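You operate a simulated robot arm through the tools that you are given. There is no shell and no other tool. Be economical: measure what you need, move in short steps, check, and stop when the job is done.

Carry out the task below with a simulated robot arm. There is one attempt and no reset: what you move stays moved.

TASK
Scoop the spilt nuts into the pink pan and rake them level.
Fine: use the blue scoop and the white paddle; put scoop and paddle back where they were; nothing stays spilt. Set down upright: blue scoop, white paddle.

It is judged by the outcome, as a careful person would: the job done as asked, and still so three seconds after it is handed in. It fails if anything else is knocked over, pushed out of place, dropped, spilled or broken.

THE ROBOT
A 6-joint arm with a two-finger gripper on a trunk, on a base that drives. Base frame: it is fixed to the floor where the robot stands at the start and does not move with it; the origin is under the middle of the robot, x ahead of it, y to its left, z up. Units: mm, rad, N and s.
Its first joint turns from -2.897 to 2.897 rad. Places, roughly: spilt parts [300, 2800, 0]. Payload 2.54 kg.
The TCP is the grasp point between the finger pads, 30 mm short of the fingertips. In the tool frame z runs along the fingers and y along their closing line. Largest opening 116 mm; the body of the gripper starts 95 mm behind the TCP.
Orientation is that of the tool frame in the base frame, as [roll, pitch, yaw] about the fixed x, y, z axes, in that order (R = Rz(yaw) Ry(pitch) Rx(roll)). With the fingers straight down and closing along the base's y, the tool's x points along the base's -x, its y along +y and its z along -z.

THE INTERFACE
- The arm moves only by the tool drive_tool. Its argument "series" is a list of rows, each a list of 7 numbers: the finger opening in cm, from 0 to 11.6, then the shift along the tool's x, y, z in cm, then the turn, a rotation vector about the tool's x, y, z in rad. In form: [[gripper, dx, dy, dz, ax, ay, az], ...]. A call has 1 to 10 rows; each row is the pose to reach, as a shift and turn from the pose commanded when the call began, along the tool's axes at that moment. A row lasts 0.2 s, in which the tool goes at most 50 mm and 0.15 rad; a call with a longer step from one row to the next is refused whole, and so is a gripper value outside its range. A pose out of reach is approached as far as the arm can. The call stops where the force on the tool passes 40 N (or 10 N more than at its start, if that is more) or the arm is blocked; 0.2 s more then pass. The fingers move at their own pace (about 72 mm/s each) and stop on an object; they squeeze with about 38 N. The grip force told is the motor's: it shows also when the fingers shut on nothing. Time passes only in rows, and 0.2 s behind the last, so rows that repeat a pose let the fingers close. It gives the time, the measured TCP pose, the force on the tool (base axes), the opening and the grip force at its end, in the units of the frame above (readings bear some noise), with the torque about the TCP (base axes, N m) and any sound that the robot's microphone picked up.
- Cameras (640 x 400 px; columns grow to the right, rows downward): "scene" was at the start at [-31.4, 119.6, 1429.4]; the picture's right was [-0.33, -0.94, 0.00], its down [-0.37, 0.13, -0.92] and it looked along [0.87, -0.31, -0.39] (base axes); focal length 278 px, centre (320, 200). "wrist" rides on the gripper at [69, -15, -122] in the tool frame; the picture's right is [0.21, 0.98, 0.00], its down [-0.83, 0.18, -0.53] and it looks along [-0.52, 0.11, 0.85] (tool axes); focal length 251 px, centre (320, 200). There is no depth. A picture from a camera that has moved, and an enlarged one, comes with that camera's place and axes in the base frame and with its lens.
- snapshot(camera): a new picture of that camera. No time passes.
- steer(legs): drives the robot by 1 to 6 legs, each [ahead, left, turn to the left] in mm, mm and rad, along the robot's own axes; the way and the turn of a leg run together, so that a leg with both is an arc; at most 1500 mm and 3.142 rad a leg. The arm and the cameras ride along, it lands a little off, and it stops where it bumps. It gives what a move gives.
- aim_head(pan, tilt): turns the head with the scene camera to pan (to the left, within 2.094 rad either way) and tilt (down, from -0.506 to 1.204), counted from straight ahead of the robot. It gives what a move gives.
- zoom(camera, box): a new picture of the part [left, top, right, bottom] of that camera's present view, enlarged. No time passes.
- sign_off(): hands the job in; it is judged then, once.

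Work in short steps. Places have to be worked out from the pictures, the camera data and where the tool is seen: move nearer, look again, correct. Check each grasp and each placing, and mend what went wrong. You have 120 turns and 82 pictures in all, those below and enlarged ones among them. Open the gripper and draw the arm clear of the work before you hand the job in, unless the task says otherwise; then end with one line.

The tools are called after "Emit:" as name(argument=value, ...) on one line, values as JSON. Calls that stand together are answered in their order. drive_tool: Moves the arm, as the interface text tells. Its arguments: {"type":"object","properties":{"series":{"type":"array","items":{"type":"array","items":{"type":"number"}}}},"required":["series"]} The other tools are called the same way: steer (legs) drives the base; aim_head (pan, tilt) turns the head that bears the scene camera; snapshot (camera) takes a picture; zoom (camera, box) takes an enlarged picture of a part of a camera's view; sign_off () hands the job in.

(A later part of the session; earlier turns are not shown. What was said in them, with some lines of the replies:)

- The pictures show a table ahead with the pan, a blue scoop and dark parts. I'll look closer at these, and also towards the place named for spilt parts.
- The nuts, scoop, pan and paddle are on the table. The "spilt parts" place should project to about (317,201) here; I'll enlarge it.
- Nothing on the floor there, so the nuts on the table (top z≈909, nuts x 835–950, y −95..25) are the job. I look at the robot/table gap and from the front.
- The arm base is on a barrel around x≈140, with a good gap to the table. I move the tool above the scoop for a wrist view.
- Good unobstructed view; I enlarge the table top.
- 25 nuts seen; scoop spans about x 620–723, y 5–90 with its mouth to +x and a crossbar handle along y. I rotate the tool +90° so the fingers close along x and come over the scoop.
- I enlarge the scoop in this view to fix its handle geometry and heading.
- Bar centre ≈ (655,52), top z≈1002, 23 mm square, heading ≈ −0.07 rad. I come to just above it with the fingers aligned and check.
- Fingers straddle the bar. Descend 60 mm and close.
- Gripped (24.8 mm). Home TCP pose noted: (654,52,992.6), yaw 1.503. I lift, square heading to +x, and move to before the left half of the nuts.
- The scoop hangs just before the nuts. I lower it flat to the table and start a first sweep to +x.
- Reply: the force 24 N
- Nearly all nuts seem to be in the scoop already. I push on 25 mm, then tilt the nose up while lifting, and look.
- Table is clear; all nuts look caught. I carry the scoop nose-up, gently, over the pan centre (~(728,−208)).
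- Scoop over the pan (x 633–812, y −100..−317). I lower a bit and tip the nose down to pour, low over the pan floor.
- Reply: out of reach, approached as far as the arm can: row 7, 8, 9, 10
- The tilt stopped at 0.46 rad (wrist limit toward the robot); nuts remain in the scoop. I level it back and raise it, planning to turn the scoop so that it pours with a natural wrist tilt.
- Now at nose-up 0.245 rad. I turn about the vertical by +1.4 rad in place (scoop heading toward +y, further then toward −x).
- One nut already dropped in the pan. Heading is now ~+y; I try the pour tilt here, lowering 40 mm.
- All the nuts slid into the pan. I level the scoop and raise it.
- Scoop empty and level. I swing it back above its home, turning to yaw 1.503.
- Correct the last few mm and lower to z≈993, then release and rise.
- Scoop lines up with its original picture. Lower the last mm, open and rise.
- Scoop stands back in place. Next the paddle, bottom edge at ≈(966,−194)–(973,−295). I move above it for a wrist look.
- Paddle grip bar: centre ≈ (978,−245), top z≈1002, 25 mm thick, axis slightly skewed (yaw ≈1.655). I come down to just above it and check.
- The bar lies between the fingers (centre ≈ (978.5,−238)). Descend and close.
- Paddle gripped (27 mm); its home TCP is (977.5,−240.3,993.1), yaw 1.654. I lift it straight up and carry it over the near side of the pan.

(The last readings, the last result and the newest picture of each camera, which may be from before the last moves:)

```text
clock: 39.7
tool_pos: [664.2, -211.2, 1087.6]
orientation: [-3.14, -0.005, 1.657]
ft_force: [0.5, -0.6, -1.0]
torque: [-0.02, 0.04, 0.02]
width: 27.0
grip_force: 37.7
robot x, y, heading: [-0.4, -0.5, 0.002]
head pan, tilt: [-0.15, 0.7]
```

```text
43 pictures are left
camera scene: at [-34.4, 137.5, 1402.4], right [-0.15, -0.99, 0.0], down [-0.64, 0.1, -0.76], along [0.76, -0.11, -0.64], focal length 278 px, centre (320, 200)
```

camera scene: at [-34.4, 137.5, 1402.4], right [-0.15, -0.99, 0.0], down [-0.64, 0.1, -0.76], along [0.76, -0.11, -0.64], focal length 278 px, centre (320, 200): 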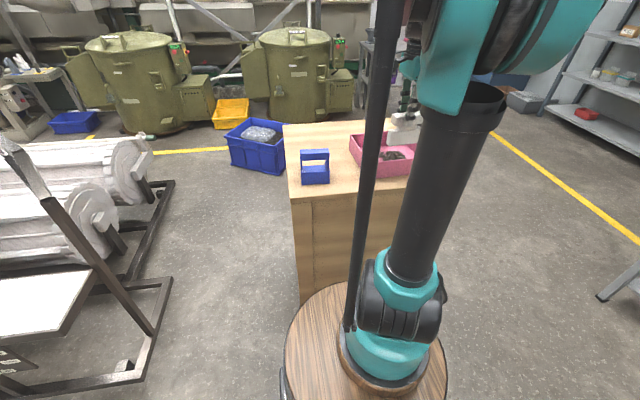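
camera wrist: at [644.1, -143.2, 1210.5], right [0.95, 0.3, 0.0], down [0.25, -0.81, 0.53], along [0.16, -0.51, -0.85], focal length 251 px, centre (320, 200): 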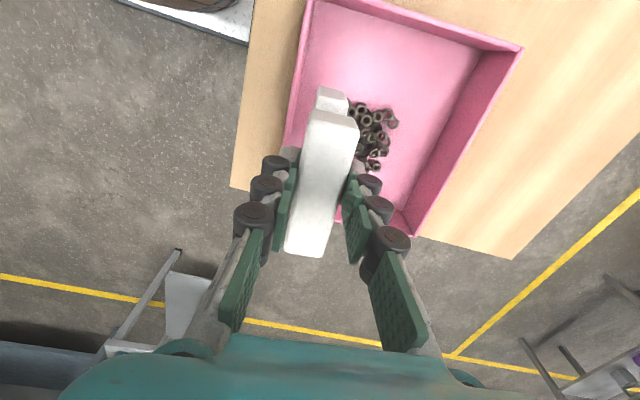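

Nuts lie at x≈690–755, y≈−185..−270. I lower the paddle beside the near wall to one-nut height above the floor and rake to +x.

Emit:
drive_tool(series=[[1.5, -1, 0, 4, 0, 0, 0], [1.5, -1.5, 0, 8.1, 0, 0, 0], [1.5, -1.5, 0, 8.1, 0, 0, 0], [1.5, -1.6, 2, 8.1, 0, 0, 0], [1.5, -1.8, 4, 8.1, 0, 0, 0], [1.5, -2, 6, 8.1, 0, 0, 0], [1.5, -2.2, 8, 8.1, 0, 0, 0], [1.5, -2.4, 10, 8.1, 0, 0, 0], [1.5, -2.4, 10.5, 8.1, 0, 0, 0]])

Emit:
snapshot(camera="wrist")

```text
clock: 41.7
tool_pos: [769.7, -227.1, 1006.7]
orientation: [-3.14, -0.004, 1.656]
ft_force: [-0.4, -0.3, -2.1]
torque: [0.03, -0.03, 0.02]
width: 27.3
grip_force: 38.5
robot x, y, heading: [-2.3, 0.0, 0.002]
head pan, tilt: [-0.15, 0.7]
```

```text
42 pictures are left
camera wrist: at [750.5, -158.7, 1129.1], right [0.96, 0.3, 0.0], down [0.25, -0.81, 0.53], along [0.16, -0.51, -0.85], focal length 251 px, centre (320, 200)
```

wrist: 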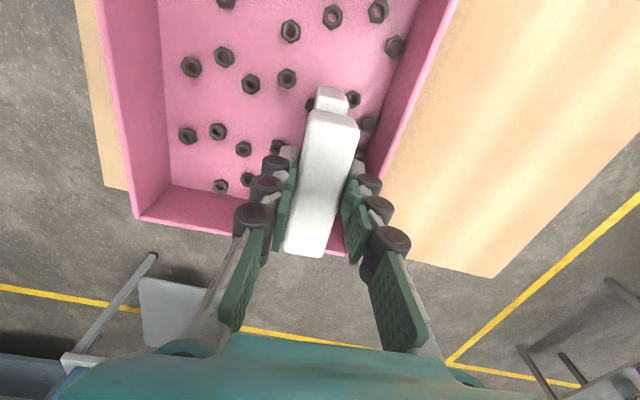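

One rake spread the nuts in a single even layer. I lift the paddle clear and look.

Emit:
drive_tool(series=[[1.5, 0, 0, -3, 0, 0, 0], [1.5, 0, 0, -6, 0, 0, 0], [1.5, 0, 0, -9, 0, 0, 0], [1.5, 0, 4, -9, 0, 0, 0], [1.5, 0, 8, -9, 0, 0, 0], [1.5, 0, 12, -9, 0, 0, 0], [1.5, 0, 15, -9, 0, 0, 0]])

Emit:
snapshot(camera="wrist")

Emit:
zoom(camera="scene", box=[280, 95, 440, 195])

```text
clock: 43.3
tool_pos: [919.0, -212.3, 1097.3]
orientation: [-3.141, -0.005, 1.657]
ft_force: [-0.2, -0.4, -1.5]
torque: [-0.02, -0.03, 0.04]
width: 26.9
grip_force: 38.7
robot x, y, heading: [0.9, 1.9, 0.003]
head pan, tilt: [-0.15, 0.7]
```

```text
41 pictures are left
camera wrist: at [898.0, -145.0, 1219.5], right [0.95, 0.3, 0.0], down [0.25, -0.81, 0.53], along [0.16, -0.51, -0.85], focal length 251 px, centre (320, 200)
```

wrist: 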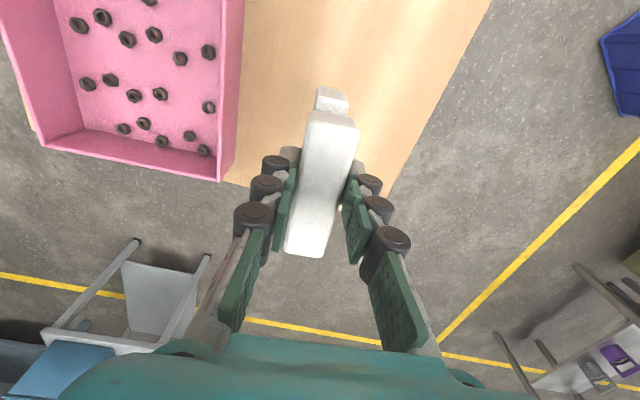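

```text
4.00 times, centred on (360, 145) of scene
camera zoom: at [-35.2, 137.7, 1402.4], right [-0.15, -0.99, 0.0], down [-0.64, 0.1, -0.77], along [0.76, -0.11, -0.64], focal length 1110 px, centre (160, 420)
```

zoom: 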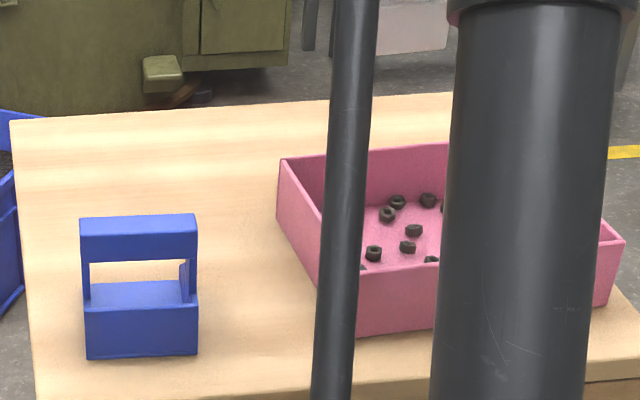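

Nuts level in the pan. I return the paddle above its home and lower most of the way.

Emit:
drive_tool(series=[[1.5, -1.6, 2.8, 0, 0, 0, 0], [1.5, -3.3, 5.6, 0, 0, 0, 0], [1.5, -3.3, 5.6, 3, 0, 0, 0], [1.5, -3.3, 5.6, 6, 0, 0, 0], [1.5, -3.3, 5.6, 9, 0, 0, 0], [1.5, -3.3, 5.6, 9, 0, 0, 0]])

```text
clock: 44.7
tool_pos: [977.8, -240.3, 1005.2]
orientation: [-3.14, -0.004, 1.655]
ft_force: [0.0, 0.9, -1.6]
torque: [-0.01, -0.02, -0.02]
width: 26.9
grip_force: 37.8
robot x, y, heading: [0.7, 3.5, -0.001]
head pan, tilt: [-0.15, 0.7]
```

Directly above home; lower 12 mm until it rests.

Emit:
drive_tool(series=[[1.5, 0, 0, 0.6, 0, 0, 0], [1.5, 0, 0, 1.2, 0, 0, 0], [1.5, 0, 0, 1.25, 0, 0, 0]])

Emit:
snapshot(camera="wrist")

```text
clock: 45.5
tool_pos: [978.5, -240.1, 994.0]
orientation: [-3.14, -0.003, 1.655]
ft_force: [-0.5, -0.1, -1.1]
torque: [0.01, 0.04, 0.01]
width: 27.1
grip_force: 38.1
robot x, y, heading: [-0.4, -1.8, -0.002]
head pan, tilt: [-0.15, 0.7]
```

```text
39 pictures are left
camera wrist: at [958.3, -173.4, 1116.1], right [0.96, 0.3, 0.0], down [0.25, -0.81, 0.53], along [0.16, -0.51, -0.85], focal length 251 px, centre (320, 200)
```

wrist: 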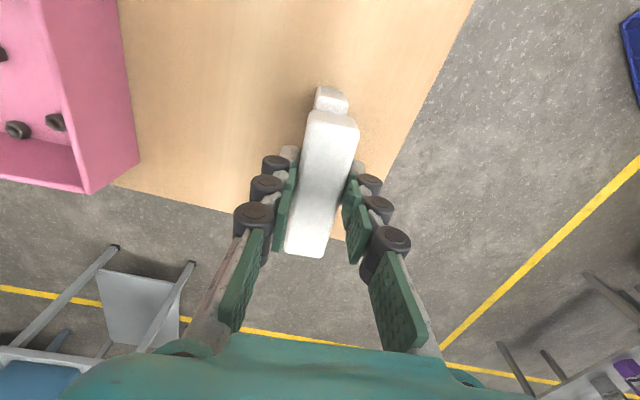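

Matches the view at grasp. Lower the last mm, open, and rise.

Emit:
drive_tool(series=[[1.5, 0, 0, 0.1, 0, 0, 0], [1.5, 0, 0, 0.15, 0, 0, 0], [4, 0, 0, 0.1, 0, 0, 0], [7, 0, 0, 0.1, 0, 0, 0], [7, 0, 0, 0.1, 0, 0, 0], [7, 0, 0, -3, 0, 0, 0], [7, 0, 0, -7, 0, 0, 0], [7, 0, 0, -11, 0, 0, 0], [7, 0, 0, -15, 0, 0, 0], [7, 0, 0, -18, 0, 0, 0]])

Emit:
drive_tool(series=[[7, 3, -4, 0, 0, 0, 0], [7, 6, -8, 0, 0, 0, 0], [7, 9, -12, 0, 0, 0, 0], [7, 12, -16, 0, 0, 0, 0], [7, 15, -20, -2, 0, 0, 0], [7, 18, -24, -4, 0, 0, 0], [7, 21, -27, -6, 0, 0, 0], [7, 24, -30, -8, 0, 0, 0]])

Emit:
snapshot(camera="wrist")

Emit:
zoom(camera="scene", box=[280, 95, 440, 195])

```text
clock: 47.7
tool_pos: [974.5, -242.3, 1169.4]
orientation: [-3.14, -0.004, 1.655]
ft_force: [1.5, -0.5, -0.9]
torque: [0.04, 0.12, 0.0]
width: 70.0
grip_force: 0.0
out of reach, approached as far as the arm can: row 10
robot x, y, heading: [1.8, -2.2, 0.003]
head pan, tilt: [-0.15, 0.7]
```

```text
refused: row 5 steps farther than a row can; nothing moved
```

```text
38 pictures are left
camera wrist: at [953.6, -174.3, 1292.0], right [0.96, 0.3, 0.0], down [0.25, -0.81, 0.53], along [0.16, -0.51, -0.85], focal length 251 px, centre (320, 200)
```

wrist: 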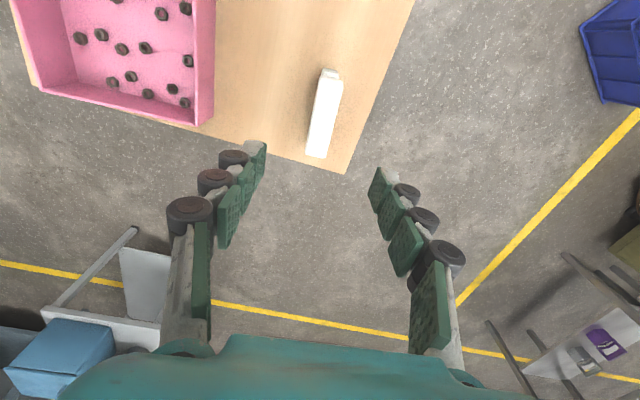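

```text
4.00 times, centred on (360, 145) of scene
camera zoom: at [-34.2, 137.5, 1402.4], right [-0.15, -0.99, 0.0], down [-0.64, 0.1, -0.76], along [0.76, -0.11, -0.64], focal length 1110 px, centre (160, 420)
```

zoom: 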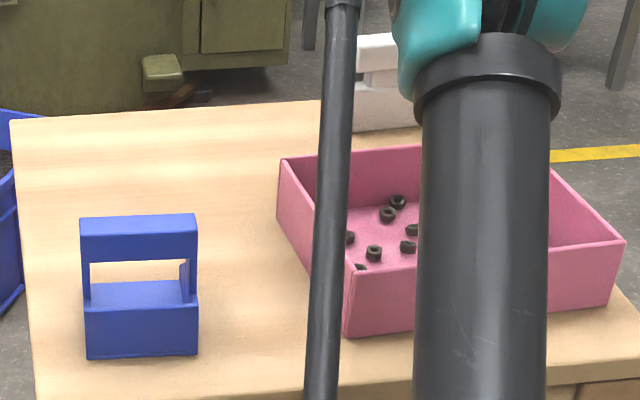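

Paddle stands upright in place. I draw the arm back to the left, above the table, and check everything.

Emit:
drive_tool(series=[[9, 2, -3.5, 0, 0, 0, 0], [11.6, 5, -7, 0, 0, 0, 0], [11.6, 8, -10.5, 0, 0, 0, 0], [11.6, 11, -14, 0, 0, 0, 0], [11.6, 14, -17, -1, 0, 0, 0], [11.6, 17, -20, -2, 0, 0, 0], [11.6, 20, -23, -3, 0, 0, 0], [11.6, 23, -26, -4, 0, 0, 0], [11.6, 26, -29, -5, 0, 0, 0], [11.6, 29, -32, -6, 0, 0, 0]])

Emit:
snapshot(camera="wrist")

Emit:
zoom(camera="scene", box=[280, 95, 440, 195])

```text
clock: 49.9
tool_pos: [632.6, 21.3, 1233.4]
orientation: [-3.139, -0.003, 1.654]
ft_force: [0.6, 0.1, -0.2]
torque: [-0.01, 0.06, 0.0]
width: 116.0
grip_force: 0.0
robot x, y, heading: [0.7, 0.2, 0.0]
head pan, tilt: [-0.15, 0.7]
```

```text
36 pictures are left
camera wrist: at [611.7, 88.5, 1355.8], right [0.96, 0.3, 0.0], down [0.25, -0.81, 0.53], along [0.16, -0.51, -0.85], focal length 251 px, centre (320, 200)
```

wrist: 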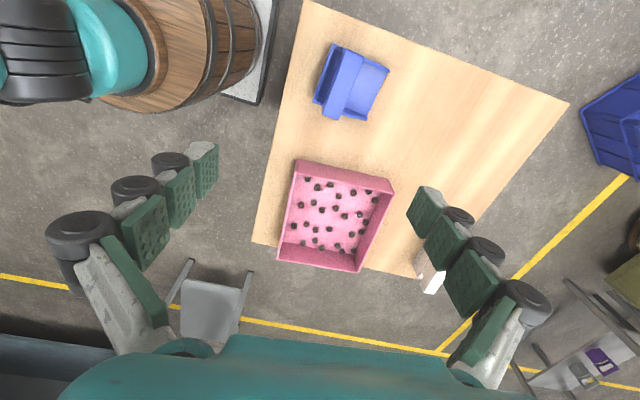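

```text
4.00 times, centred on (360, 145) of scene
camera zoom: at [-34.4, 137.6, 1402.4], right [-0.15, -0.99, 0.0], down [-0.64, 0.1, -0.76], along [0.76, -0.11, -0.64], focal length 1110 px, centre (160, 420)
```

zoom: 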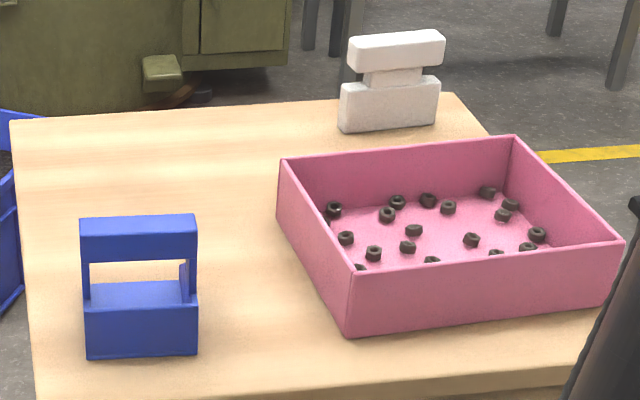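

Everything appears in place; I count the nuts in the pan against the 25 seen.

Emit:
zoom(camera="wrist", box=[265, 145, 405, 285])

Emit:
zoom(camera="wrist", box=[290, 10, 580, 200])

```text
2.86 times, centred on (335, 215) of wrist
camera zoom: at [611.7, 88.5, 1355.8], right [0.96, 0.3, 0.0], down [0.25, -0.81, 0.53], along [0.16, -0.51, -0.85], focal length 718 px, centre (277, 157)
```

zoom: 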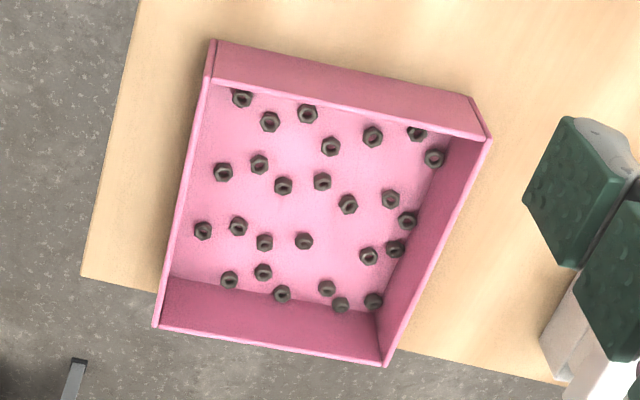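

```text
2.11 times, centred on (435, 105) of wrist
camera zoom: at [611.7, 88.5, 1355.8], right [0.96, 0.3, 0.0], down [0.25, -0.81, 0.53], along [0.16, -0.51, -0.85], focal length 529 px, centre (78, 400)
```

zoom: 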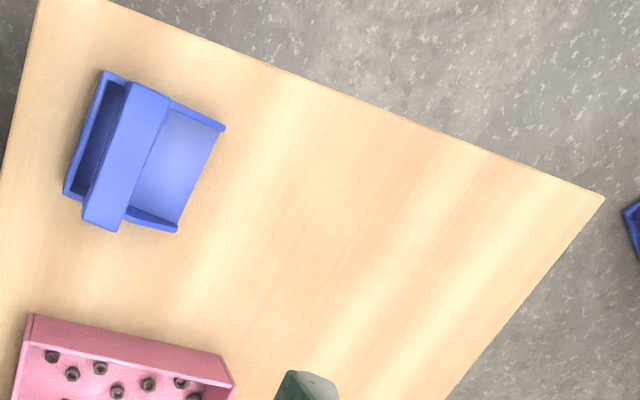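

26 nuts are in the pan in one layer, the table is bare, and scoop and paddle stand upright in place. I hand in.

Emit:
sign_off()

```text
The job is handed in.
```

The spilt nuts are all in the pink pan (26 counted), raked into a single level layer. The table is clear, and the blue scoop and white paddle are back upright where they were. I didn't check the floor around the table for stray nuts.
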